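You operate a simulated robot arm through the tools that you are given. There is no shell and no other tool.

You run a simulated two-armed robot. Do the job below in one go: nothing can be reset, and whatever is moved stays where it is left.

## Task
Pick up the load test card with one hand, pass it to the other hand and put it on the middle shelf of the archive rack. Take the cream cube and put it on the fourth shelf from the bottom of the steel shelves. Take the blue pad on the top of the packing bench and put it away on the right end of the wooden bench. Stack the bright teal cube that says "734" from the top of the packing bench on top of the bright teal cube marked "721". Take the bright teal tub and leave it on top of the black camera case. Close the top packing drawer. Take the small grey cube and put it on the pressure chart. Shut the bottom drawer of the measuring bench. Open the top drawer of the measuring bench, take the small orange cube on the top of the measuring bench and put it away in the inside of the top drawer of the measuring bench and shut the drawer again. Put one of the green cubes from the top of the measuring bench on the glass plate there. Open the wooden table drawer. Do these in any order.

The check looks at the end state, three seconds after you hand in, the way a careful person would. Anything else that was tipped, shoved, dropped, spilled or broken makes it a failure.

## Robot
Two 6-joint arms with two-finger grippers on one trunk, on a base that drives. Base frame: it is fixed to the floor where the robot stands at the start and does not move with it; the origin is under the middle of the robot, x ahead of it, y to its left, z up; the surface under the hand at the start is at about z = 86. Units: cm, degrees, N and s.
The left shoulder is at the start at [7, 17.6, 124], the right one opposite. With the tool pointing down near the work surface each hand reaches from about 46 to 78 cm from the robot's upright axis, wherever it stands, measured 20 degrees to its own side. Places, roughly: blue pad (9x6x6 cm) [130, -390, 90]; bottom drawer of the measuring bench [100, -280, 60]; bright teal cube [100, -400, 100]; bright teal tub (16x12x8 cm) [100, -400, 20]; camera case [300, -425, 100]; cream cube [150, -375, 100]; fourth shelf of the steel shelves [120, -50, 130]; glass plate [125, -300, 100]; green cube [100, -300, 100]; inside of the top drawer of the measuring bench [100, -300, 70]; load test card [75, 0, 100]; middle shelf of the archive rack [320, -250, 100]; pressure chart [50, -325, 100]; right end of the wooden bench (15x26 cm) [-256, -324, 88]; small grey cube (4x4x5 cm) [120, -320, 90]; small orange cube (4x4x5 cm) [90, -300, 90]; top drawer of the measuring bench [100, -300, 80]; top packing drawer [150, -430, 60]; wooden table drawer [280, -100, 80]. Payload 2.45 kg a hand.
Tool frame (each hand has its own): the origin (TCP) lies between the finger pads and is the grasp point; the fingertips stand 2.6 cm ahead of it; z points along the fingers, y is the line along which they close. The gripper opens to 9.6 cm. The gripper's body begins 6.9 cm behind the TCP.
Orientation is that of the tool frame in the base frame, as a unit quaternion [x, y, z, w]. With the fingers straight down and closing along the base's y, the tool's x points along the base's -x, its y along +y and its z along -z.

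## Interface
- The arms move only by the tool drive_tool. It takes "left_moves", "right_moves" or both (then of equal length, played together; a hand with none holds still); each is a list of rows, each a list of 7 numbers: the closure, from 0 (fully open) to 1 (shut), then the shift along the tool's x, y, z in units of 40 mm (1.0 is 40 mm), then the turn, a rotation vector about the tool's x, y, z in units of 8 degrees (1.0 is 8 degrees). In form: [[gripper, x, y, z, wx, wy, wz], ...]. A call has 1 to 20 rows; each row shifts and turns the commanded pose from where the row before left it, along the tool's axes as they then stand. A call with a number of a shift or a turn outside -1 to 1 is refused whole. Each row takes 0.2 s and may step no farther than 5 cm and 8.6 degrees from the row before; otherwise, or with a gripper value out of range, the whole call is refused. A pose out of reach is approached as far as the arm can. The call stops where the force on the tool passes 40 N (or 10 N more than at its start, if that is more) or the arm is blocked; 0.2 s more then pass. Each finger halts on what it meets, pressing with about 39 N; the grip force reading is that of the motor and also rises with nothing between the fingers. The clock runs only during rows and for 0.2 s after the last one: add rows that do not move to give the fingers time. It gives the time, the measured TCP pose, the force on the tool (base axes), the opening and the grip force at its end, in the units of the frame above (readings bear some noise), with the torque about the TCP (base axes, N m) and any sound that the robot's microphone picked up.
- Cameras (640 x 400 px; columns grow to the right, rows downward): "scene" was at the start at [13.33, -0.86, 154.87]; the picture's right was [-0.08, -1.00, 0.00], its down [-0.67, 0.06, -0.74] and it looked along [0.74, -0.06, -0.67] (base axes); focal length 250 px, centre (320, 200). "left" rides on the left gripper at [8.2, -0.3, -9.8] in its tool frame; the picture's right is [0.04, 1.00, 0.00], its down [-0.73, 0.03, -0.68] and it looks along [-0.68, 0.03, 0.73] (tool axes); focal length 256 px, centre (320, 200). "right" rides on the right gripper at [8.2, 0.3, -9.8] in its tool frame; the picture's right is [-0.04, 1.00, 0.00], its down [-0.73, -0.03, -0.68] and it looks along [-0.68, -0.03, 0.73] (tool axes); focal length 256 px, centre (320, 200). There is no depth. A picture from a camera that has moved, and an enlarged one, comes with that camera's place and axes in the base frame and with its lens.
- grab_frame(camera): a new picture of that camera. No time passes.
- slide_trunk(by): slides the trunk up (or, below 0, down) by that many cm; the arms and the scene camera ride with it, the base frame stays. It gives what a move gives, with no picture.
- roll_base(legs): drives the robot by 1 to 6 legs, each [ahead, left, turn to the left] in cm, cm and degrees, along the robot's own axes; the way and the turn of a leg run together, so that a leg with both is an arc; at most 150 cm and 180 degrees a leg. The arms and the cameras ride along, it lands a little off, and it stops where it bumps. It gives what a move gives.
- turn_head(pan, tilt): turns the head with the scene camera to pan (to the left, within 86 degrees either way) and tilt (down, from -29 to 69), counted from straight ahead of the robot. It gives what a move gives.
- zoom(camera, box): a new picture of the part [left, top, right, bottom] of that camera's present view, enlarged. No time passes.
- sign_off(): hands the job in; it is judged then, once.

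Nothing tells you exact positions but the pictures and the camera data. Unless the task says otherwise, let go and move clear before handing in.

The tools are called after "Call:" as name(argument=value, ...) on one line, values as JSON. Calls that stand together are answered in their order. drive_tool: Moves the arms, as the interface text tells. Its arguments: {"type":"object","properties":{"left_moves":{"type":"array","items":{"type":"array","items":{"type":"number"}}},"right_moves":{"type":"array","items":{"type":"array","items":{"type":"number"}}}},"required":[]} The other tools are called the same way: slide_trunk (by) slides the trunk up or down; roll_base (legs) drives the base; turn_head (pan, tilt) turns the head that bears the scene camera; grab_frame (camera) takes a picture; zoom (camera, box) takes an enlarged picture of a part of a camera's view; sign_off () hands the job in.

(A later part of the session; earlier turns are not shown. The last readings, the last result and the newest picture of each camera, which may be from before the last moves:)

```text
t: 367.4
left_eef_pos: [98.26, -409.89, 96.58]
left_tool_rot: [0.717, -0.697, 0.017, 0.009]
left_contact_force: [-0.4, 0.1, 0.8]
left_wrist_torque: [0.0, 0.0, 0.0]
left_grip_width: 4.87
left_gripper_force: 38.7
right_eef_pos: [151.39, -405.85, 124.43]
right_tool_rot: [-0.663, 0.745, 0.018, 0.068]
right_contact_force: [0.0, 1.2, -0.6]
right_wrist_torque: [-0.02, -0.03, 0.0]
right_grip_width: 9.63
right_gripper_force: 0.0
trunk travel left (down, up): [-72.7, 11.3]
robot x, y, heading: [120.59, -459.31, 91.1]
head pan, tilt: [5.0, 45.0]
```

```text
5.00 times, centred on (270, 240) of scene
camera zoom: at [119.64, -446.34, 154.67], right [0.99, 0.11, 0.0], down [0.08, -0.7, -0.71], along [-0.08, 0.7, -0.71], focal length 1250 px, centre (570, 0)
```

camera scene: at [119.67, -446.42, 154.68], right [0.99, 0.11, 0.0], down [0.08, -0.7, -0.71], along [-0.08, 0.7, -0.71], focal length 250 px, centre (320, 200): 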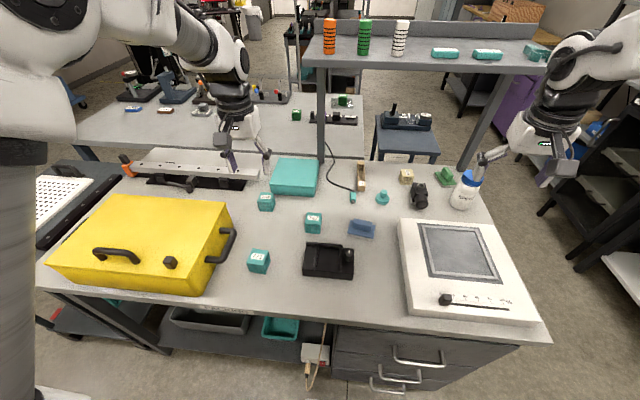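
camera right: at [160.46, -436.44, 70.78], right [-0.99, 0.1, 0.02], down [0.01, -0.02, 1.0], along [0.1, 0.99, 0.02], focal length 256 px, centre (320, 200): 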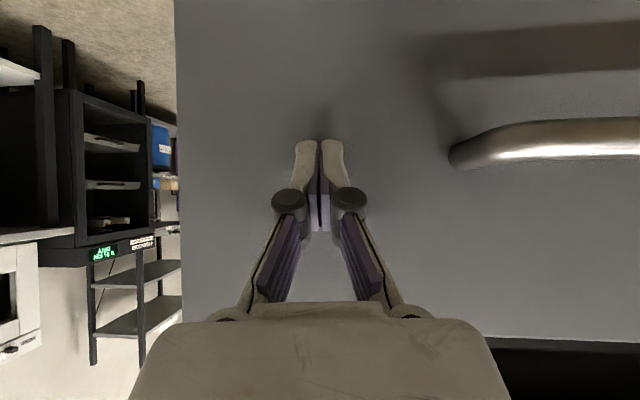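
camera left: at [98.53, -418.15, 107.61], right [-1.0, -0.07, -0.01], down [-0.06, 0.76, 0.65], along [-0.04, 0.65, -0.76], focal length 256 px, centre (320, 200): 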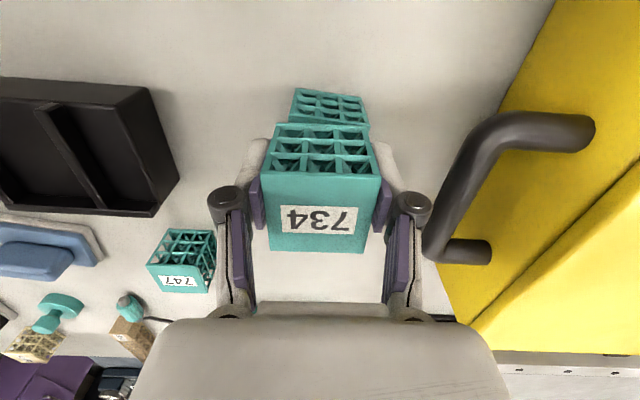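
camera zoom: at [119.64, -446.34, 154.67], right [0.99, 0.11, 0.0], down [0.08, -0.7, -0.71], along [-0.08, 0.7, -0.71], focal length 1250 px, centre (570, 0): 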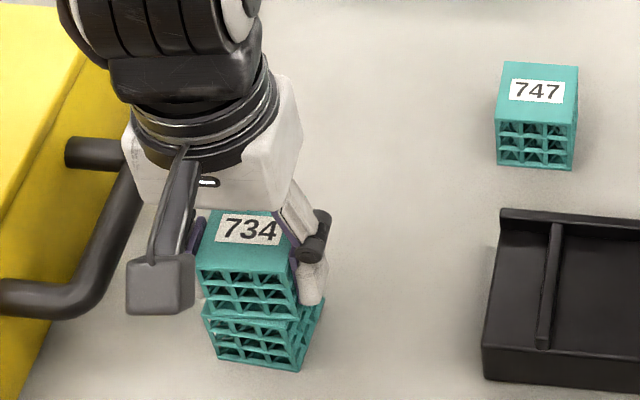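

Call:
drive_tool(left_moves=[[1, 0, 0, 0.06, 0, 0, 0], [1, 0, 0, 0.06, 0, 0, 0], [1, 0, 0, 0, 0, 0, 0]])

```text
t: 368.2
left_eef_pos: [98.33, -410.01, 96.12]
left_tool_rot: [0.717, -0.697, 0.016, 0.008]
left_contact_force: [-2.9, 4.9, 33.3]
left_wrist_torque: [0.18, 0.4, 0.01]
left_grip_width: 4.93
left_gripper_force: 39.0
right_eef_pos: [151.56, -405.93, 124.52]
right_tool_rot: [-0.663, 0.745, 0.019, 0.069]
right_contact_force: [0.0, -0.3, -0.5]
right_wrist_torque: [0.03, -0.02, 0.0]
right_grip_width: 9.61
right_gripper_force: 0.1
trunk travel left (down, up): [-72.7, 11.3]
robot x, y, heading: [120.37, -459.32, 91.4]
head pan, tilt: [5.0, 45.0]
```

Contact. Ease off the load, open slightly and lift straight up.

Call:
drive_tool(left_moves=[[1, 0, 0, -0.03, 0, 0, 0], [0.45, 0, 0, 0, 0, 0, 0], [0.38, 0, 0, 0, 0, 0, 0], [0.38, 0, 0, -0.3, 0, 0, 0], [0.38, 0, 0, -0.6, 0, 0, 0], [0.38, 0, 0, -0.9, 0, 0, 0], [0.38, 0, 0, -0.9, 0, 0, 0], [0.38, 0, 0, -0.9, 0, 0, 0], [0.38, 0, 0, -0.9, 0, 0, 0]])

Call:
zoom(camera="scene", box=[200, 160, 360, 280])

Call:
grab_frame(camera="left")

```text
t: 370.2
left_eef_pos: [98.11, -409.45, 114.35]
left_tool_rot: [0.717, -0.697, 0.016, 0.009]
left_contact_force: [-0.7, -0.7, 0.3]
left_wrist_torque: [0.01, -0.01, 0.0]
left_grip_width: 5.94
left_gripper_force: 0.0
right_eef_pos: [151.24, -405.78, 124.42]
right_tool_rot: [-0.664, 0.745, 0.018, 0.069]
right_contact_force: [0.5, -1.0, 0.8]
right_wrist_torque: [0.01, 0.0, 0.0]
right_grip_width: 9.58
right_gripper_force: 0.0
trunk travel left (down, up): [-72.7, 11.3]
robot x, y, heading: [120.44, -459.25, 91.2]
head pan, tilt: [5.0, 45.0]
```

```text
3.33 times, centred on (280, 220) of scene
camera zoom: at [119.66, -446.47, 154.68], right [0.99, 0.11, 0.0], down [0.08, -0.7, -0.71], along [-0.08, 0.7, -0.71], focal length 834 px, centre (453, 133)
```

zoom: 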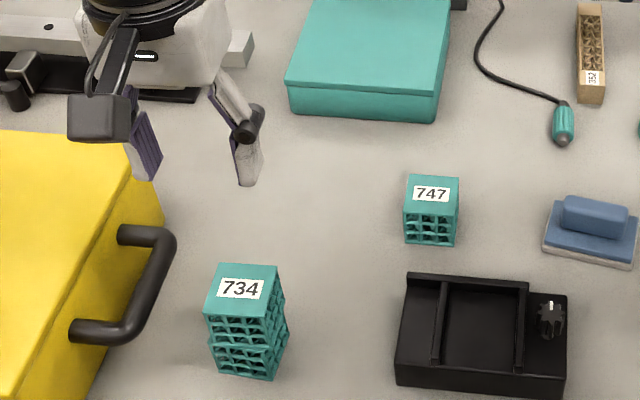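

```text
taken
camera left: at [98.51, -417.15, 124.43], right [-1.0, -0.07, -0.01], down [-0.06, 0.76, 0.65], along [-0.04, 0.65, -0.76], focal length 256 px, centre (320, 200)
```

left: 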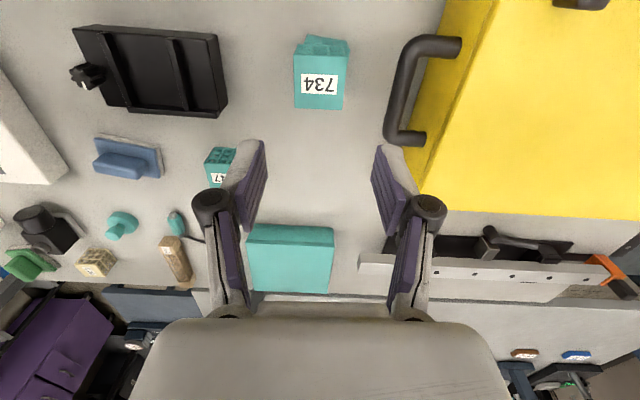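

734 is stacked on 721. Next is the blue pad at (127, −395), whose handle is about 6 cm long. I'll raise the left hand clear of the yellow box and shift so the right hand can take it.

Call:
drive_tool(left_moves=[[0.38, 0, 0, -0.9, 0, 0, 0], [0.38, 0, 0, -0.9, 0, 0, 0], [0.38, 0.3, 0, -0.6, 0, 0, 0], [0.38, 0, 0, 0, 0, 0, 0]], right_moves=[[0, 0, 0, 0, -0.28, 0.42, -0.43], [0, 0, 0, 0, -0.28, 0.42, -0.43], [0, 0, 0, 0, 0, 0, 0], [0, 0, 0, 0, 0, 0, 0]])

Call:
roll_base(legs=[[0, 13, 0]])

Call:
grab_frame(camera="right")

Call:
grab_frame(camera="scene")

```text
t: 371.2
left_eef_pos: [97.91, -410.17, 123.89]
left_tool_rot: [0.717, -0.696, 0.017, 0.009]
left_contact_force: [-0.1, 0.3, -0.1]
left_wrist_torque: [-0.03, -0.02, 0.01]
left_grip_width: 5.92
left_gripper_force: 0.0
right_eef_pos: [152.75, -407.12, 123.51]
right_tool_rot: [-0.692, 0.722, 0.005, 0.021]
right_contact_force: [0.1, 0.4, 0.1]
right_wrist_torque: [-0.01, -0.01, 0.02]
right_grip_width: 9.62
right_gripper_force: 0.1
right hand out of reach, approached as far as the arm can: row 1, 2
trunk travel left (down, up): [-72.7, 11.3]
robot x, y, heading: [120.36, -458.89, 91.3]
head pan, tilt: [5.0, 45.0]
```

```text
t: 372.4
left_eef_pos: [85.04, -410.5, 123.92]
left_tool_rot: [0.717, -0.696, 0.017, 0.009]
left_contact_force: [0.4, 0.2, -0.3]
left_wrist_torque: [0.02, 0.02, 0.02]
left_grip_width: 5.94
left_gripper_force: 0.1
right_eef_pos: [139.96, -407.49, 123.34]
right_tool_rot: [-0.691, 0.722, 0.007, 0.02]
right_contact_force: [-0.4, -0.5, 0.2]
right_wrist_torque: [0.0, 0.04, 0.0]
right_grip_width: 9.59
right_gripper_force: 0.1
trunk travel left (down, up): [-72.7, 11.3]
robot x, y, heading: [107.22, -459.47, 90.9]
head pan, tilt: [5.0, 45.0]
```

```text
taken
camera right: at [139.11, -415.95, 132.96], right [-1.0, 0.08, -0.02], down [0.05, 0.71, 0.71], along [0.07, 0.7, -0.71], focal length 256 px, centre (320, 200)
```

right: 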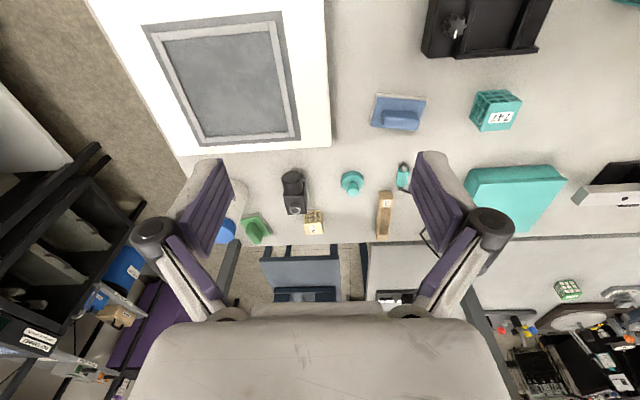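

```text
taken
camera scene: at [106.89, -446.58, 154.67], right [0.99, 0.11, 0.0], down [0.08, -0.7, -0.71], along [-0.08, 0.7, -0.71], focal length 250 px, centre (320, 200)
```

scene: 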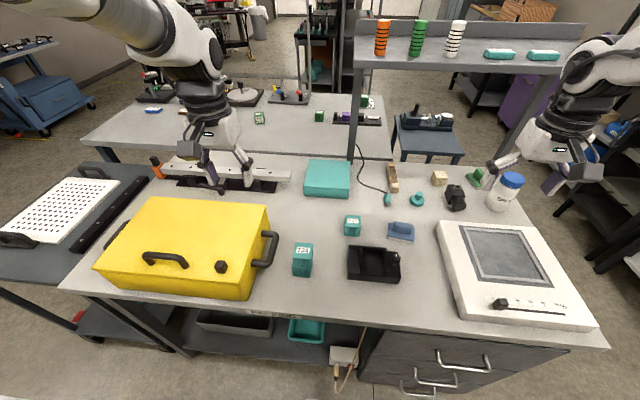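

Call:
drive_tool(right_moves=[[0, -0.765, 0.815, 0, 0, 0, 0], [0, -0.765, 0.815, 0, 0, 0, 0], [0, -0.765, 0.815, 0, 0, 0, 0], [0, -0.765, 0.815, 0, 0, 0, 0], [0, 0, 0, 0.4, -0.12, 0.28, 0.79], [0, 0, 0, 0.9, 0, 0, 0], [0, 0, 0, 0.9, 0, 0, 0], [0, 0, 0, 0.9, 0, 0, 0], [0, 0, 0, 0.6, 0, 0, 0]])

Call:
grab_frame(camera="right")

Call:
zoom(camera="scene", box=[320, 160, 480, 280])

```text
t: 374.4
left_eef_pos: [84.91, -410.36, 123.73]
left_tool_rot: [0.718, -0.696, 0.016, 0.01]
left_contact_force: [-0.3, 1.3, 0.3]
left_wrist_torque: [-0.04, 0.02, 0.03]
left_grip_width: 5.94
left_gripper_force: 0.1
right_eef_pos: [140.03, -407.47, 108.48]
right_tool_rot: [-0.651, 0.759, 0.0, 0.0]
right_contact_force: [0.8, -0.3, 0.9]
right_wrist_torque: [0.0, -0.03, 0.01]
right_grip_width: 9.6
right_gripper_force: 0.0
right hand out of reach, approached as far as the arm can: row 1, 2, 3, 4, 5
trunk travel left (down, up): [-72.7, 11.3]
robot x, y, heading: [107.65, -459.76, 91.0]
head pan, tilt: [5.0, 45.0]
```

```text
taken
camera right: at [138.53, -415.47, 118.37], right [-0.98, 0.19, 0.0], down [0.14, 0.72, 0.68], along [0.13, 0.67, -0.73], focal length 256 px, centre (320, 200)
```

right: 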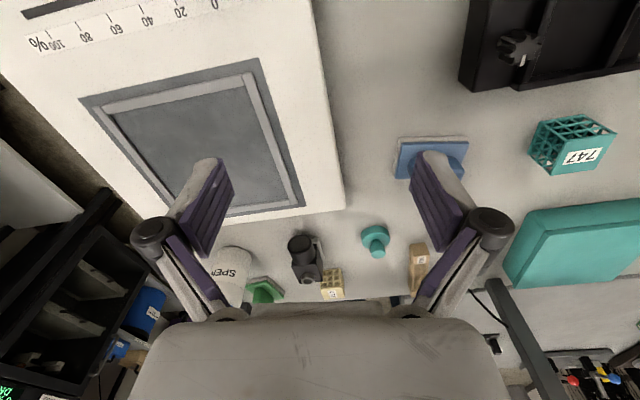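

```text
3.33 times, centred on (400, 220) of scene
camera zoom: at [106.69, -446.52, 154.67], right [0.99, 0.11, 0.0], down [0.08, -0.7, -0.71], along [-0.08, 0.7, -0.71], focal length 834 px, centre (53, 133)
```

zoom: 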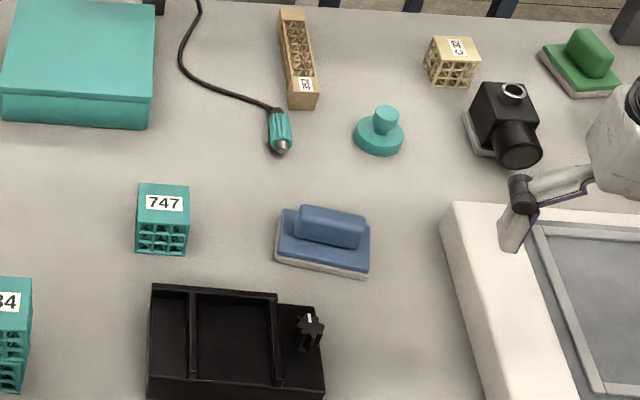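

Call:
drive_tool(right_moves=[[0, -0.66, 0.925, 0, 0, 0, 0], [0, -0.66, 0.925, 0, 0, 0, 0], [0, -0.66, 0.925, 0, 0, 0, 0], [0, -0.65, 0.925, 0, 0, 0, 0], [0, 0, 0, 0.5, 0, 0, 0]])

Call:
grab_frame(camera="right")

Call:
zoom(camera="scene", box=[320, 160, 480, 280])

```text
t: 375.6
left_eef_pos: [85.1, -410.45, 123.82]
left_tool_rot: [0.717, -0.697, 0.016, 0.01]
left_contact_force: [0.3, 1.1, 0.8]
left_wrist_torque: [-0.02, 0.03, -0.01]
left_grip_width: 5.95
left_gripper_force: 0.1
right_eef_pos: [139.52, -403.51, 105.34]
right_tool_rot: [-0.651, 0.759, 0.0, 0.0]
right_contact_force: [0.2, 0.4, 0.0]
right_wrist_torque: [-0.03, 0.01, 0.0]
right_grip_width: 9.6
right_gripper_force: 0.0
right hand out of reach, approached as far as the arm can: row 1, 2, 3, 4
trunk travel left (down, up): [-72.7, 11.3]
robot x, y, heading: [107.52, -459.74, 90.9]
head pan, tilt: [5.0, 45.0]
```

```text
taken
camera right: at [137.98, -411.49, 115.17], right [-0.98, 0.19, 0.0], down [0.14, 0.72, 0.68], along [0.13, 0.67, -0.73], focal length 256 px, centre (320, 200)
```

right: 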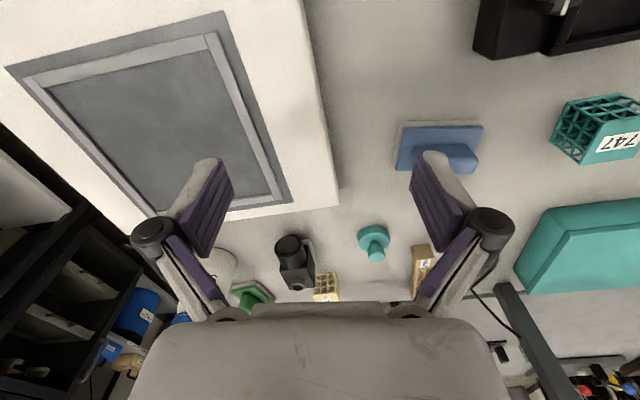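

```text
3.33 times, centred on (400, 220) of scene
camera zoom: at [106.8, -446.48, 154.66], right [0.99, 0.11, 0.0], down [0.08, -0.7, -0.71], along [-0.08, 0.7, -0.71], focal length 834 px, centre (53, 133)
```

zoom: 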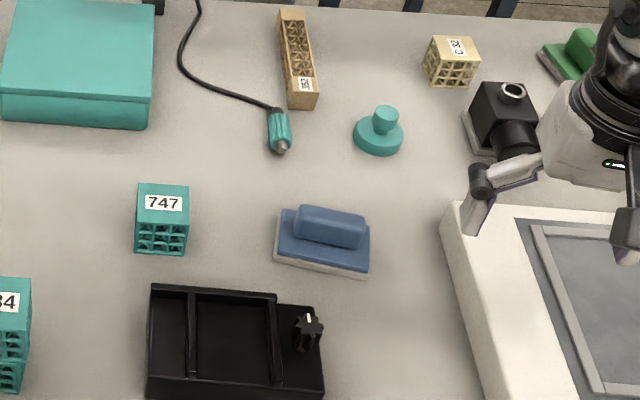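

Call:
drive_tool(right_moves=[[0, 0, 0.5, 0, 0, 0, 0], [0, 0, 0.5, 0, 0, 0, 0], [0, 0, 0.5, 0, 0, 0, 0]])

Call:
turn_head(pan=-45, tilt=35)

Call:
grab_frame(camera="scene")

```text
t: 376.4
left_eef_pos: [84.77, -410.43, 123.83]
left_tool_rot: [0.717, -0.697, 0.017, 0.009]
left_contact_force: [0.3, -1.3, -0.3]
left_wrist_torque: [0.03, 0.01, -0.02]
left_grip_width: 5.97
left_gripper_force: 0.2
right_eef_pos: [138.19, -405.33, 104.81]
right_tool_rot: [-0.65, 0.76, 0.0, 0.002]
right_contact_force: [0.1, 1.2, 0.4]
right_wrist_torque: [-0.01, -0.03, 0.01]
right_grip_width: 9.61
right_gripper_force: 0.0
right hand out of reach, approached as far as the arm can: row 1, 2, 3
trunk travel left (down, up): [-72.7, 11.3]
robot x, y, heading: [107.86, -459.62, 91.1]
head pan, tilt: [5.0, 45.0]
```

```text
t: 377.6
left_eef_pos: [84.96, -410.5, 123.84]
left_tool_rot: [0.718, -0.696, 0.017, 0.008]
left_contact_force: [0.1, -0.3, 0.7]
left_wrist_torque: [0.04, -0.05, 0.01]
left_grip_width: 5.97
left_gripper_force: 0.1
right_eef_pos: [137.98, -405.32, 104.83]
right_tool_rot: [-0.651, 0.759, 0.0, 0.002]
right_contact_force: [-0.1, -0.1, -0.5]
right_wrist_torque: [0.01, -0.04, 0.01]
right_grip_width: 9.6
right_gripper_force: 0.1
trunk travel left (down, up): [-72.7, 11.3]
robot x, y, heading: [107.88, -459.55, 91.2]
head pan, tilt: [-45.0, 35.0]
```

```text
taken
camera scene: at [113.64, -448.33, 156.15], right [0.72, -0.69, 0.0], down [-0.4, -0.41, -0.82], along [0.57, 0.59, -0.57], focal length 250 px, centre (320, 200)
```

scene: 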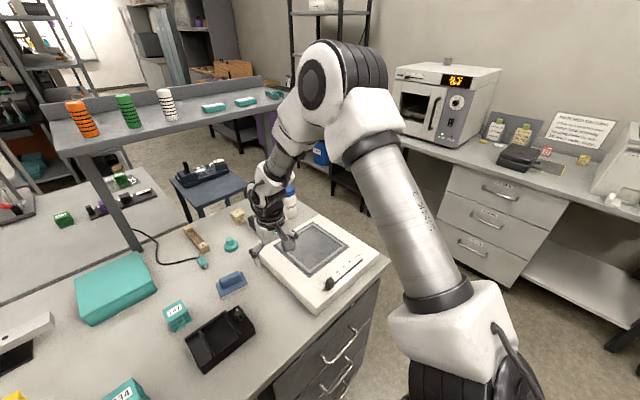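

Call:
drive_tool(right_moves=[[0, 0.5, 0, -0.5, 0, 0, 0], [0, 0.5, 0, -0.5, 0, 0, 0], [0, 0.5, 0, -0.5, 0, 0, 0]])

Call:
drive_tool(right_moves=[[0, 0, 0.5, 0, 0, 0, 0], [0, 0, 0.5, 0, 0, 0, 0], [0, 0, 0.5, 0, 0, 0, 0]])

```text
t: 378.4
left_eef_pos: [84.94, -410.46, 123.8]
left_tool_rot: [0.717, -0.697, 0.017, 0.008]
left_contact_force: [0.2, 0.6, -0.3]
left_wrist_torque: [0.0, 0.0, 0.01]
left_grip_width: 5.96
left_gripper_force: 0.0
right_eef_pos: [136.97, -411.24, 110.76]
right_tool_rot: [-0.65, 0.76, 0.0, 0.001]
right_contact_force: [0.0, 0.0, 0.4]
right_wrist_torque: [0.01, -0.03, 0.02]
right_grip_width: 9.61
right_gripper_force: 0.0
trunk travel left (down, up): [-72.7, 11.3]
robot x, y, heading: [107.67, -459.46, 91.1]
head pan, tilt: [-45.0, 35.0]
```

```text
t: 379.2
left_eef_pos: [84.98, -410.39, 123.86]
left_tool_rot: [0.718, -0.696, 0.017, 0.009]
left_contact_force: [-0.4, -0.1, 0.5]
left_wrist_torque: [0.01, -0.01, -0.03]
left_grip_width: 5.95
left_gripper_force: 0.1
right_eef_pos: [136.18, -411.47, 110.25]
right_tool_rot: [-0.651, 0.759, 0.0, 0.0]
right_contact_force: [1.1, -1.0, -0.6]
right_wrist_torque: [-0.03, -0.03, -0.01]
right_grip_width: 9.61
right_gripper_force: 0.0
right hand out of reach, approached as far as the arm can: row 1, 2, 3
trunk travel left (down, up): [-72.7, 11.3]
robot x, y, heading: [107.84, -459.64, 91.2]
head pan, tilt: [-45.0, 35.0]
```

The right arm is stuck against a joint limit in this posture; the left arm is healthy. I'll use the left hand for the pad and shift the base right.

Call:
roll_base(legs=[[0, -42, 0]])

Call:
turn_head(pan=5, tilt=45)

Call:
grab_frame(camera="scene")

Call:
grab_frame(camera="left")

```text
t: 381.8
left_eef_pos: [126.66, -409.66, 123.79]
left_tool_rot: [0.718, -0.696, 0.017, 0.009]
left_contact_force: [-0.1, 0.6, -0.2]
left_wrist_torque: [-0.03, 0.0, -0.01]
left_grip_width: 5.97
left_gripper_force: 0.1
right_eef_pos: [177.85, -410.49, 110.32]
right_tool_rot: [-0.651, 0.759, 0.0, 0.002]
right_contact_force: [-1.2, 0.0, 0.2]
right_wrist_torque: [-0.03, 0.0, -0.02]
right_grip_width: 9.59
right_gripper_force: 0.1
trunk travel left (down, up): [-72.7, 11.3]
robot x, y, heading: [149.7, -458.93, 91.5]
head pan, tilt: [-45.0, 35.0]
```

```text
t: 383.0
left_eef_pos: [126.64, -409.6, 123.79]
left_tool_rot: [0.719, -0.695, 0.017, 0.009]
left_contact_force: [0.5, 0.1, 0.8]
left_wrist_torque: [0.0, -0.04, 0.0]
left_grip_width: 5.95
left_gripper_force: 0.1
right_eef_pos: [177.93, -410.59, 110.24]
right_tool_rot: [-0.651, 0.759, 0.0, 0.001]
right_contact_force: [-0.4, -0.2, 1.0]
right_wrist_torque: [0.02, -0.02, 0.01]
right_grip_width: 9.59
right_gripper_force: 0.0
trunk travel left (down, up): [-72.7, 11.3]
robot x, y, heading: [149.53, -458.86, 91.3]
head pan, tilt: [5.0, 45.0]
```

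```text
taken
camera scene: at [148.56, -445.7, 154.67], right [0.99, 0.11, 0.0], down [0.08, -0.7, -0.71], along [-0.08, 0.7, -0.71], focal length 250 px, centre (320, 200)
```

scene: 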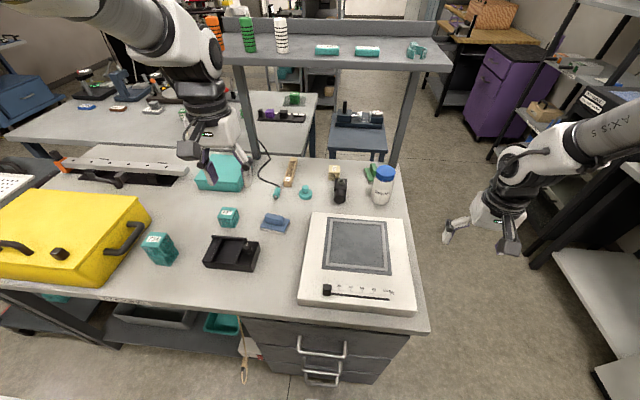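

```text
taken
camera left: at [127.25, -417.36, 133.97], right [-1.0, -0.07, -0.01], down [-0.06, 0.76, 0.65], along [-0.04, 0.65, -0.76], focal length 256 px, centre (320, 200)
```

left: 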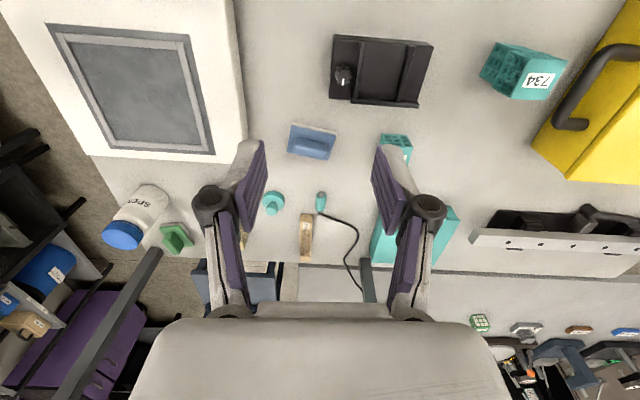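

Call:
drive_tool(left_moves=[[0, -0.93, -0.07, 0.4, 0, 0, 0], [0, -0.93, -0.07, 0.4, 0, 0, 0], [0, -0.93, -0.07, 0.4, 0, 0, 0], [0, -0.93, -0.07, 0.4, 0, 0, 0], [0, 0, 0, 0.9, 0, 0, 0.72], [0, 0, 0, 0.9, 0, 0, 0.72], [0, 0, 0, 0.9, 0, 0, 0]])

Call:
grab_frame(camera="left")

Call:
zoom(camera="scene", box=[200, 150, 360, 270])

```text
t: 384.6
left_eef_pos: [127.51, -395.25, 106.07]
left_tool_rot: [-0.644, 0.764, -0.018, -0.008]
left_contact_force: [-0.2, -0.3, -0.5]
left_wrist_torque: [-0.03, 0.01, 0.03]
left_grip_width: 9.63
left_gripper_force: 0.1
right_eef_pos: [177.92, -410.36, 110.15]
right_tool_rot: [-0.652, 0.758, 0.0, 0.001]
right_contact_force: [0.1, -0.4, -0.3]
right_wrist_torque: [-0.02, 0.02, 0.02]
right_grip_width: 9.61
right_gripper_force: 0.2
trunk travel left (down, up): [-72.7, 11.3]
robot x, y, heading: [149.22, -458.75, 91.1]
head pan, tilt: [5.0, 45.0]
```

```text
taken
camera left: at [126.38, -402.88, 116.29], right [-0.99, 0.13, -0.02], down [0.09, 0.75, 0.65], along [0.1, 0.64, -0.76], focal length 256 px, centre (320, 200)
```

left: 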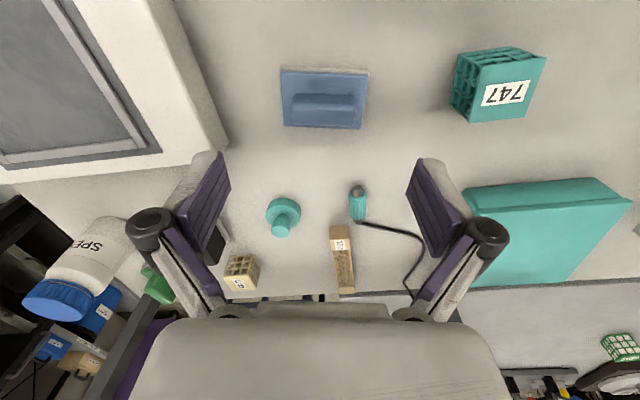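

```text
3.33 times, centred on (280, 210) of scene
camera zoom: at [148.53, -445.47, 154.65], right [0.99, 0.11, 0.0], down [0.08, -0.7, -0.71], along [-0.08, 0.7, -0.71], focal length 834 px, centre (453, 167)
```

zoom: 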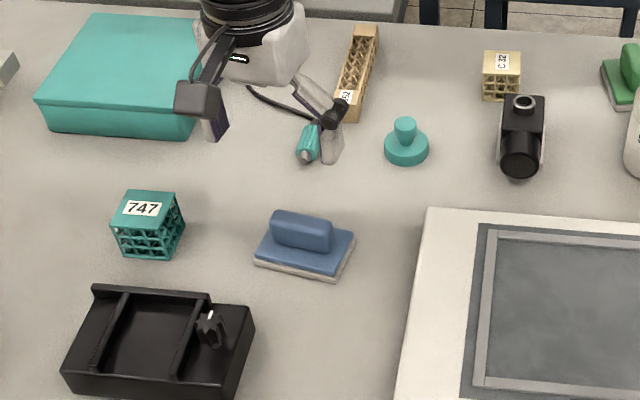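

Call:
drive_tool(left_moves=[[0, -0.11, 0.02, 0.8, 0, 0, 0], [0, 0, 0, 0.9, 0, 0, 0], [0, 0, 0, 0.9, 0, 0, 0], [0, 0, 0, 0.5, 0, 0, 0], [0, 0, 0, 0, 0, 0, 0]])

Call:
grab_frame(camera="left")

Call:
zoom(camera="scene", box=[220, 170, 340, 260])

```text
t: 385.8
left_eef_pos: [127.62, -395.23, 93.66]
left_tool_rot: [-0.644, 0.765, -0.017, -0.007]
left_contact_force: [-0.1, 0.6, 0.2]
left_wrist_torque: [0.01, 0.0, 0.02]
left_grip_width: 9.59
left_gripper_force: 0.1
right_eef_pos: [177.99, -410.51, 110.4]
right_tool_rot: [-0.651, 0.759, -0.001, 0.0]
right_contact_force: [-0.3, 0.1, 0.4]
right_wrist_torque: [0.0, 0.05, 0.02]
right_grip_width: 9.6
right_gripper_force: 0.0
trunk travel left (down, up): [-72.7, 11.3]
robot x, y, heading: [149.43, -458.5, 91.3]
head pan, tilt: [5.0, 45.0]
```

```text
taken
camera left: at [126.49, -402.92, 103.85], right [-0.99, 0.13, -0.02], down [0.09, 0.75, 0.65], along [0.1, 0.65, -0.76], focal length 256 px, centre (320, 200)
```

left: 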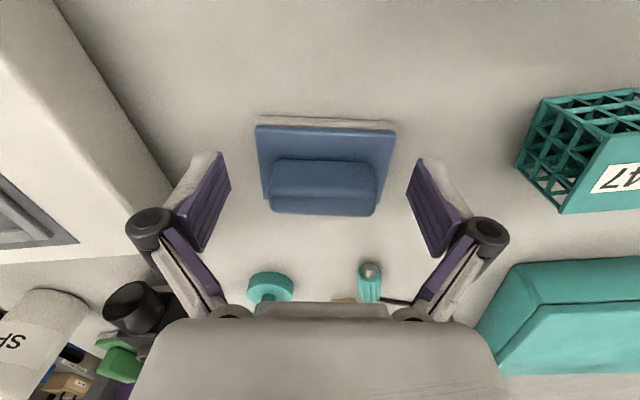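

```text
4.44 times, centred on (280, 215) of scene
camera zoom: at [148.57, -445.72, 154.67], right [0.99, 0.11, 0.0], down [0.08, -0.7, -0.71], along [-0.08, 0.7, -0.71], focal length 1112 px, centre (498, 133)
```

zoom: 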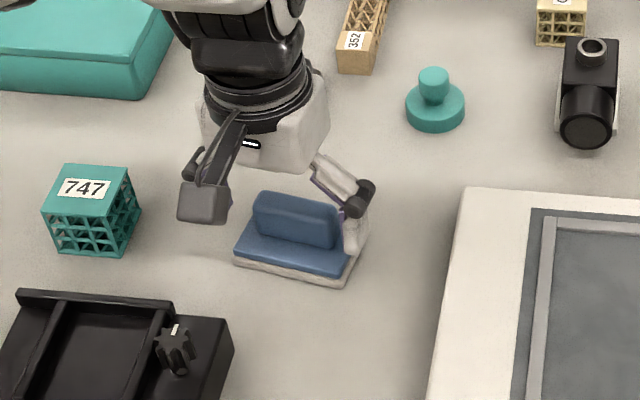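

Call:
drive_tool(left_moves=[[1, 0, 0, 0, 0, 0, 0], [1, 0, 0, 0, 0, 0, 0], [1, 0, 0, 0, 0, 0, 0]])

Call:
grab_frame(camera="left")

```text
t: 386.6
left_eef_pos: [127.7, -395.22, 93.86]
left_tool_rot: [-0.643, 0.765, -0.018, -0.008]
left_contact_force: [0.3, 0.2, 4.9]
left_wrist_torque: [0.23, 0.02, -0.01]
left_grip_width: 6.22
left_gripper_force: 39.2
right_eef_pos: [177.86, -410.58, 110.19]
right_tool_rot: [-0.651, 0.759, 0.001, 0.0]
right_contact_force: [-0.6, -0.2, 1.4]
right_wrist_torque: [0.01, 0.0, -0.02]
right_grip_width: 9.63
right_gripper_force: 0.1
trunk travel left (down, up): [-72.7, 11.3]
robot x, y, heading: [149.6, -458.77, 91.3]
head pan, tilt: [5.0, 45.0]
```

```text
taken
camera left: at [126.51, -402.94, 103.92], right [-0.99, 0.13, -0.02], down [0.09, 0.75, 0.65], along [0.1, 0.65, -0.76], focal length 256 px, centre (320, 200)
```

left: 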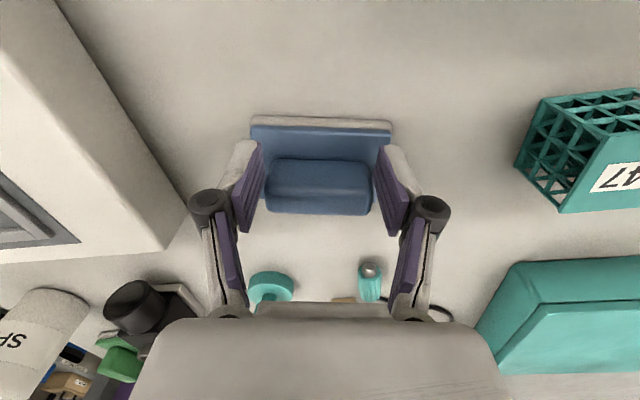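

Call:
drive_tool(left_moves=[[1, 0, 0, -0.4, 0, 0, 0], [1, 0, 0, -0.6, 0, 0, 0], [1, 0, 0, -0.8, 0, 0, 0], [1, 0, 0, -0.9, 0, 0, 0], [1, 0, 0, -0.9, 0, 0, 0], [1, 0.3, 0, -0.9, 0, 0, 0], [1, 0.4, 0, -0.9, 0, 0, 0]])

Call:
grab_frame(camera="left")

Call:
grab_frame(camera="scene")

```text
t: 388.2
left_eef_pos: [127.09, -397.53, 115.6]
left_tool_rot: [-0.645, 0.764, -0.017, -0.007]
left_contact_force: [-0.2, -0.1, 0.5]
left_wrist_torque: [0.0, 0.03, 0.01]
left_grip_width: 6.21
left_gripper_force: 39.3
right_eef_pos: [178.05, -410.8, 110.36]
right_tool_rot: [-0.652, 0.758, 0.001, 0.001]
right_contact_force: [-0.3, -0.6, 0.2]
right_wrist_torque: [0.01, 0.02, -0.01]
right_grip_width: 9.61
right_gripper_force: 0.0
trunk travel left (down, up): [-72.7, 11.3]
robot x, y, heading: [149.59, -458.65, 91.0]
head pan, tilt: [5.0, 45.0]
```

```text
taken
camera left: at [125.99, -405.25, 125.65], right [-0.99, 0.13, -0.02], down [0.09, 0.75, 0.65], along [0.1, 0.65, -0.76], focal length 256 px, centre (320, 200)
```

left: 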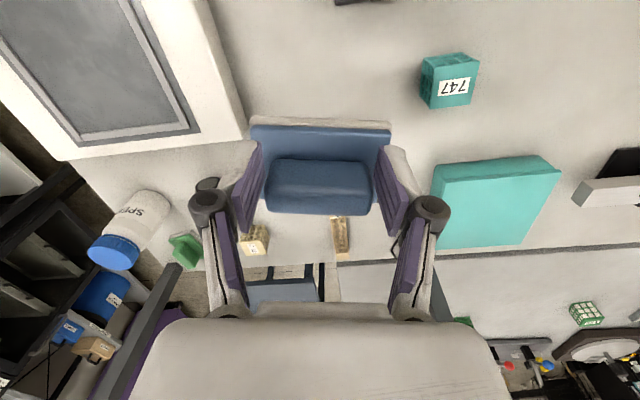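

```text
taken
camera scene: at [148.61, -445.92, 154.69], right [0.99, 0.11, 0.0], down [0.08, -0.7, -0.71], along [-0.08, 0.7, -0.71], focal length 250 px, centre (320, 200)
```

scene: 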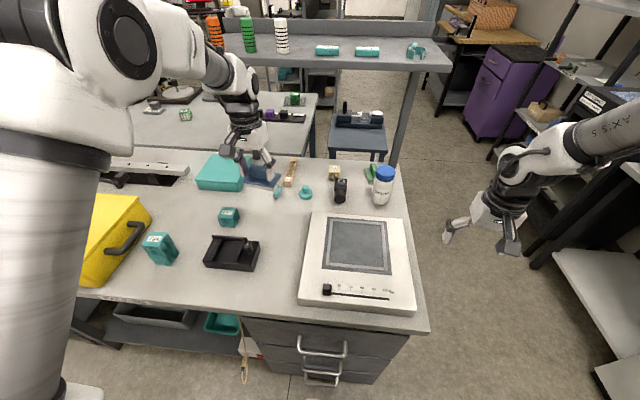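

Blue pad in the left hand. I'll back out, turn west and drive toward the wooden bench.

Call:
roll_base(legs=[[-47, 0, 0], [0, 0, 89], [140, 0, 0], [110, 0, 0]])

Call:
turn_head(pan=-20, tilt=25)

Call:
grab_frame(camera="scene")

```text
t: 406.6
left_eef_pos: [-161.12, -535.02, 115.44]
left_tool_rot: [0.997, -0.081, 0.017, -0.008]
left_contact_force: [1.0, 0.1, -1.4]
left_wrist_torque: [0.01, -0.03, 0.02]
left_grip_width: 6.19
left_gripper_force: 39.0
right_eef_pos: [-148.33, -484.0, 110.32]
right_tool_rot: [0.997, -0.073, -0.001, -0.001]
right_contact_force: [0.0, 0.6, -1.0]
right_wrist_torque: [-0.04, 0.0, -0.02]
right_grip_width: 9.59
right_gripper_force: 0.1
trunk travel left (down, up): [-72.7, 11.3]
robot x, y, heading: [-100.11, -512.36, -178.4]
head pan, tilt: [5.0, 45.0]
```

```text
t: 407.5
left_eef_pos: [-161.14, -535.16, 115.34]
left_tool_rot: [0.996, -0.082, 0.017, -0.007]
left_contact_force: [-0.3, 0.7, -0.6]
left_wrist_torque: [-0.02, 0.01, 0.0]
left_grip_width: 6.18
left_gripper_force: 39.1
right_eef_pos: [-148.31, -484.04, 110.21]
right_tool_rot: [0.997, -0.073, -0.001, -0.002]
right_contact_force: [0.0, -0.1, 0.1]
right_wrist_torque: [0.01, -0.05, 0.03]
right_grip_width: 9.61
right_gripper_force: 0.2
trunk travel left (down, up): [-72.7, 11.3]
robot x, y, heading: [-99.62, -511.79, -178.3]
head pan, tilt: [-20.0, 25.0]
```

```text
taken
camera scene: at [-113.83, -509.48, 157.72], right [0.31, 0.95, 0.0], down [0.4, -0.13, -0.91], along [-0.86, 0.28, -0.42], focal length 250 px, centre (320, 200)
```

scene: 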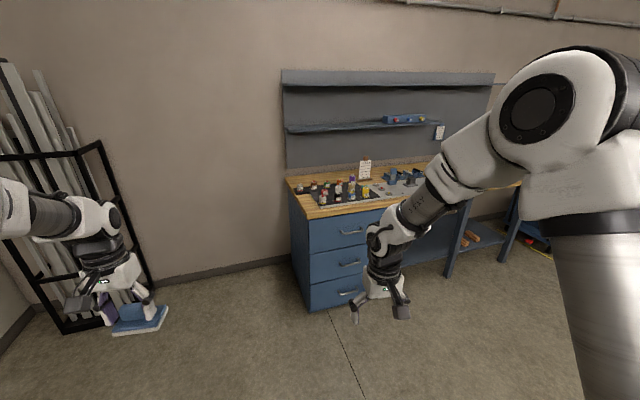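

Call:
roll_base(legs=[[0, 140, 0]])

```text
t: 413.7
left_eef_pos: [-157.39, -665.92, 115.39]
left_tool_rot: [0.996, -0.082, 0.017, -0.011]
left_contact_force: [-0.1, -0.5, 0.1]
left_wrist_torque: [0.01, 0.04, -0.03]
left_grip_width: 6.17
left_gripper_force: 39.0
right_eef_pos: [-144.43, -615.6, 110.25]
right_tool_rot: [0.997, -0.074, -0.001, -0.001]
right_contact_force: [1.3, 0.7, -0.4]
right_wrist_torque: [-0.02, 0.02, 0.01]
right_grip_width: 9.62
right_gripper_force: 0.1
trunk travel left (down, up): [-72.7, 11.3]
robot x, y, heading: [-95.99, -643.44, -178.5]
head pan, tilt: [-20.0, 25.0]
stopped in leg 1: the force on the tool passed its limit at 83 N (the readings are from after the stop); the commanded pose is now the measured one
```

I drove the wrong way (south) and bumped something with the left hand. I'll look before moving anything.

Call:
grab_frame(camera="left")

Call:
turn_head(pan=45, tilt=30)

Call:
grab_frame(camera="scene")

Call:
turn_head(pan=80, tilt=30)

Call:
grab_frame(camera="scene")

```text
taken
camera left: at [-149.77, -667.1, 125.51], right [-0.12, -0.99, -0.02], down [-0.75, 0.08, 0.65], along [-0.65, 0.1, -0.76], focal length 256 px, centre (320, 200)
```

left: 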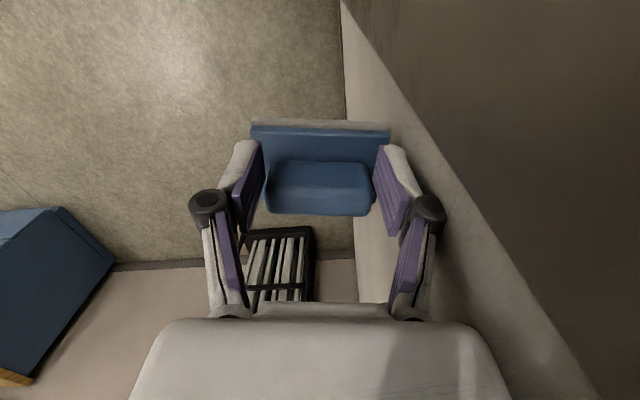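

```text
t: 415.0
left_eef_pos: [-157.39, -665.87, 115.41]
left_tool_rot: [0.997, -0.081, 0.017, -0.011]
left_contact_force: [-1.1, 2.5, 0.2]
left_wrist_torque: [-0.06, 0.01, 0.0]
left_grip_width: 6.19
left_gripper_force: 39.2
right_eef_pos: [-144.4, -615.43, 110.33]
right_tool_rot: [0.997, -0.074, 0.0, 0.0]
right_contact_force: [0.2, -0.3, -0.5]
right_wrist_torque: [-0.01, -0.01, -0.01]
right_grip_width: 9.62
right_gripper_force: 0.1
trunk travel left (down, up): [-72.7, 11.3]
robot x, y, heading: [-96.03, -643.88, -178.4]
head pan, tilt: [45.0, 30.0]
```

```text
taken
camera scene: at [-107.53, -650.42, 156.94], right [-0.72, 0.69, 0.0], down [0.34, 0.36, -0.87], along [-0.6, -0.63, -0.5], focal length 250 px, centre (320, 200)
```

scene: 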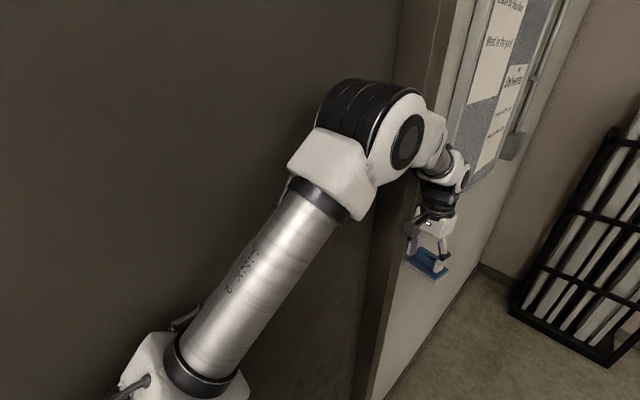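

```text
t: 416.0
left_eef_pos: [-157.43, -665.83, 115.42]
left_tool_rot: [0.997, -0.08, 0.017, -0.01]
left_contact_force: [0.1, 2.5, -0.1]
left_wrist_torque: [-0.04, 0.01, 0.01]
left_grip_width: 6.22
left_gripper_force: 38.7
right_eef_pos: [-144.58, -615.5, 110.27]
right_tool_rot: [0.997, -0.073, -0.001, -0.001]
right_contact_force: [-0.4, 1.3, 0.8]
right_wrist_torque: [-0.01, -0.03, 0.0]
right_grip_width: 9.6
right_gripper_force: 0.0
trunk travel left (down, up): [-72.7, 11.3]
robot x, y, heading: [-96.16, -643.75, -178.7]
head pan, tilt: [80.0, 30.0]
```

```text
taken
camera scene: at [-102.64, -652.81, 156.94], right [-0.99, 0.15, 0.0], down [0.07, 0.49, -0.87], along [-0.13, -0.86, -0.5], focal length 250 px, centre (320, 200)
```

scene: 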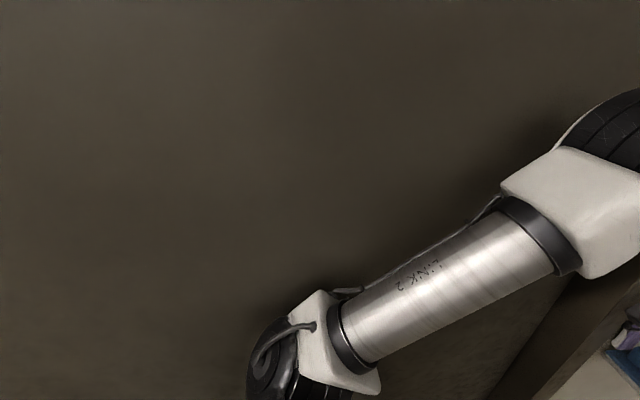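

It was just the wall/door — nothing movable, and the pad is still held firmly. Now I'll move the correct way (robot's right = north).

Call:
roll_base(legs=[[0, -150, 0], [0, -130, 0], [0, -50, -1.5]])

Call:
turn_head(pan=0, tilt=30)

Call:
grab_frame(camera="scene")

Call:
grab_frame(camera="left")

```text
t: 432.1
left_eef_pos: [-174.95, -336.75, 115.5]
left_tool_rot: [0.996, -0.084, 0.018, -0.011]
left_contact_force: [-0.3, 0.0, -0.9]
left_wrist_torque: [0.0, -0.02, 0.0]
left_grip_width: 6.18
left_gripper_force: 38.8
right_eef_pos: [-161.75, -286.41, 110.26]
right_tool_rot: [0.997, -0.076, 0.0, -0.001]
right_contact_force: [0.1, 0.2, 0.1]
right_wrist_torque: [-0.01, -0.01, -0.04]
right_grip_width: 9.58
right_gripper_force: 0.0
trunk travel left (down, up): [-72.7, 11.3]
robot x, y, heading: [-113.74, -314.75, -178.6]
head pan, tilt: [80.0, 30.0]
```

```text
t: 433.6
left_eef_pos: [-174.96, -336.69, 115.44]
left_tool_rot: [0.996, -0.084, 0.017, -0.011]
left_contact_force: [0.0, 0.2, 0.2]
left_wrist_torque: [-0.03, -0.01, 0.04]
left_grip_width: 6.19
left_gripper_force: 38.7
right_eef_pos: [-161.68, -286.23, 110.21]
right_tool_rot: [0.997, -0.076, -0.001, -0.002]
right_contact_force: [0.1, 0.3, 0.3]
right_wrist_torque: [-0.02, -0.01, -0.03]
right_grip_width: 9.6
right_gripper_force: 0.0
trunk travel left (down, up): [-72.7, 11.3]
robot x, y, heading: [-113.24, -314.52, -178.9]
head pan, tilt: [0.0, 30.0]
```

```text
taken
camera scene: at [-127.7, -315.14, 156.93], right [-0.02, 1.0, 0.0], down [0.5, 0.01, -0.87], along [-0.87, -0.02, -0.5], focal length 250 px, centre (320, 200)
```

scene: 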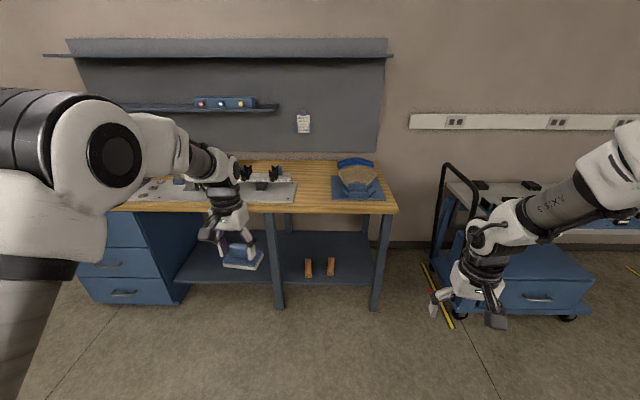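

```text
taken
camera left: at [-167.16, -337.93, 125.53], right [-0.13, -0.99, -0.02], down [-0.75, 0.08, 0.65], along [-0.65, 0.1, -0.76], focal length 256 px, centre (320, 200)
```

left: 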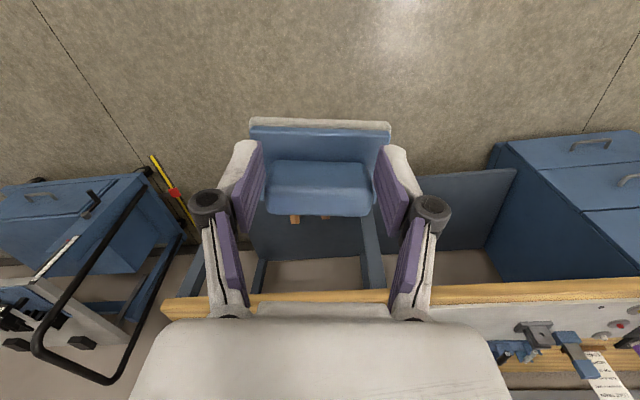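

Call:
zoom(camera="scene", box=[230, 140, 410, 240])

```text
3.56 times, centred on (320, 190) of scene
camera zoom: at [-127.7, -315.14, 156.93], right [-0.02, 1.0, 0.0], down [0.5, 0.01, -0.87], along [-0.87, -0.02, -0.5], focal length 889 px, centre (320, 236)
```

zoom: 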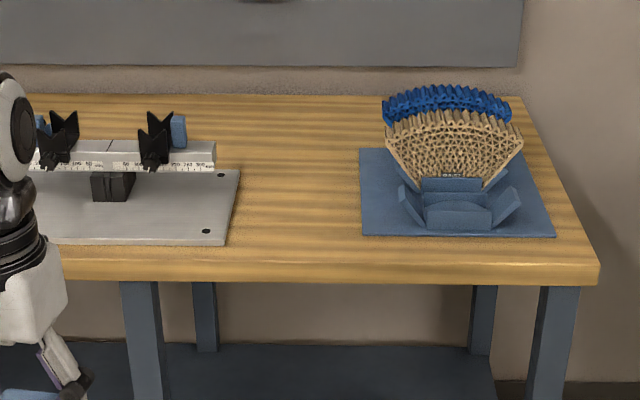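

The free patch is between the steel plate and the blue mat, y ≈ −330…−312, x ≈ −243…−269. I'll square the pad and drive in partway.

Call:
drive_tool(left_moves=[[1, 0, 0, 0, 0, 0, -0.6], [1, 0, 0, 0, 0, 0, -0.6]])

Call:
roll_base(legs=[[66, -14, 0]])

Call:
turn_head(pan=5, tilt=45)

Call:
grab_frame(camera="scene")

Call:
grab_frame(camera="left")

```text
t: 434.2
left_eef_pos: [-174.93, -336.75, 115.43]
left_tool_rot: [1.0, -0.001, 0.019, -0.009]
left_contact_force: [1.0, 0.1, -0.7]
left_wrist_torque: [-0.04, 0.01, 0.0]
left_grip_width: 6.19
left_gripper_force: 39.6
right_eef_pos: [-161.69, -286.27, 110.19]
right_tool_rot: [0.997, -0.076, 0.0, -0.001]
right_contact_force: [0.1, -0.6, -0.1]
right_wrist_torque: [-0.01, -0.01, 0.01]
right_grip_width: 9.61
right_gripper_force: 0.1
trunk travel left (down, up): [-72.7, 11.3]
robot x, y, heading: [-113.65, -314.62, -178.8]
head pan, tilt: [0.0, 30.0]
```

```text
t: 438.0
left_eef_pos: [-241.19, -323.19, 115.56]
left_tool_rot: [1.0, -0.004, 0.018, -0.01]
left_contact_force: [0.1, 0.4, -0.4]
left_wrist_torque: [0.04, -0.04, 0.01]
left_grip_width: 6.18
left_gripper_force: 39.4
right_eef_pos: [-227.72, -272.83, 110.26]
right_tool_rot: [0.997, -0.08, -0.001, 0.0]
right_contact_force: [0.5, 0.1, 0.9]
right_wrist_torque: [-0.03, 0.0, 0.0]
right_grip_width: 9.6
right_gripper_force: 0.0
trunk travel left (down, up): [-72.7, 11.3]
robot x, y, heading: [-179.7, -301.45, -179.3]
head pan, tilt: [0.0, 30.0]
```

```text
t: 438.7
left_eef_pos: [-241.3, -323.23, 115.42]
left_tool_rot: [1.0, -0.003, 0.018, -0.009]
left_contact_force: [-0.1, -0.6, -0.4]
left_wrist_torque: [0.0, -0.01, 0.0]
left_grip_width: 6.19
left_gripper_force: 39.3
right_eef_pos: [-227.77, -272.89, 110.25]
right_tool_rot: [0.997, -0.078, -0.002, -0.001]
right_contact_force: [-0.4, 0.4, -0.1]
right_wrist_torque: [0.0, 0.0, -0.02]
right_grip_width: 9.62
right_gripper_force: 0.1
trunk travel left (down, up): [-72.7, 11.3]
robot x, y, heading: [-180.19, -301.39, -179.3]
head pan, tilt: [5.0, 45.0]
```

```text
taken
camera scene: at [-193.04, -302.61, 154.67], right [-0.1, 0.99, 0.0], down [0.7, 0.07, -0.71], along [-0.7, -0.07, -0.71], focal length 250 px, centre (320, 200)
```

scene: 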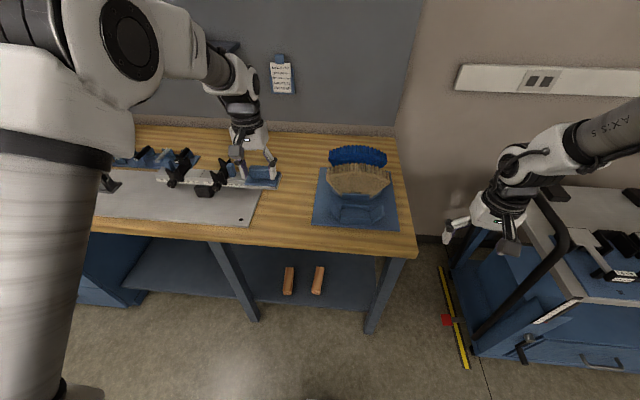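

```text
taken
camera left: at [-233.53, -323.09, 125.54], right [0.03, -1.0, -0.02], down [-0.76, -0.04, 0.65], along [-0.65, -0.01, -0.76], focal length 256 px, centre (320, 200)
```

left: 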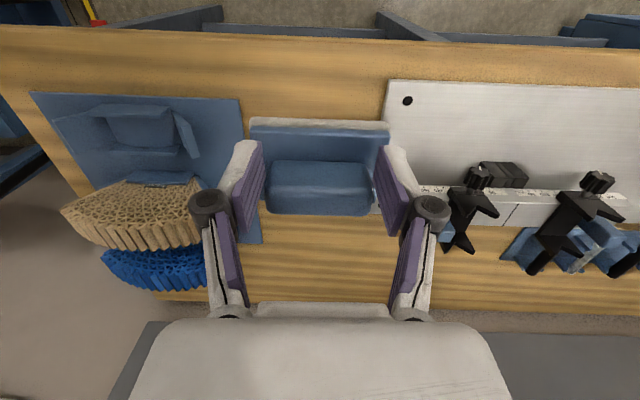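

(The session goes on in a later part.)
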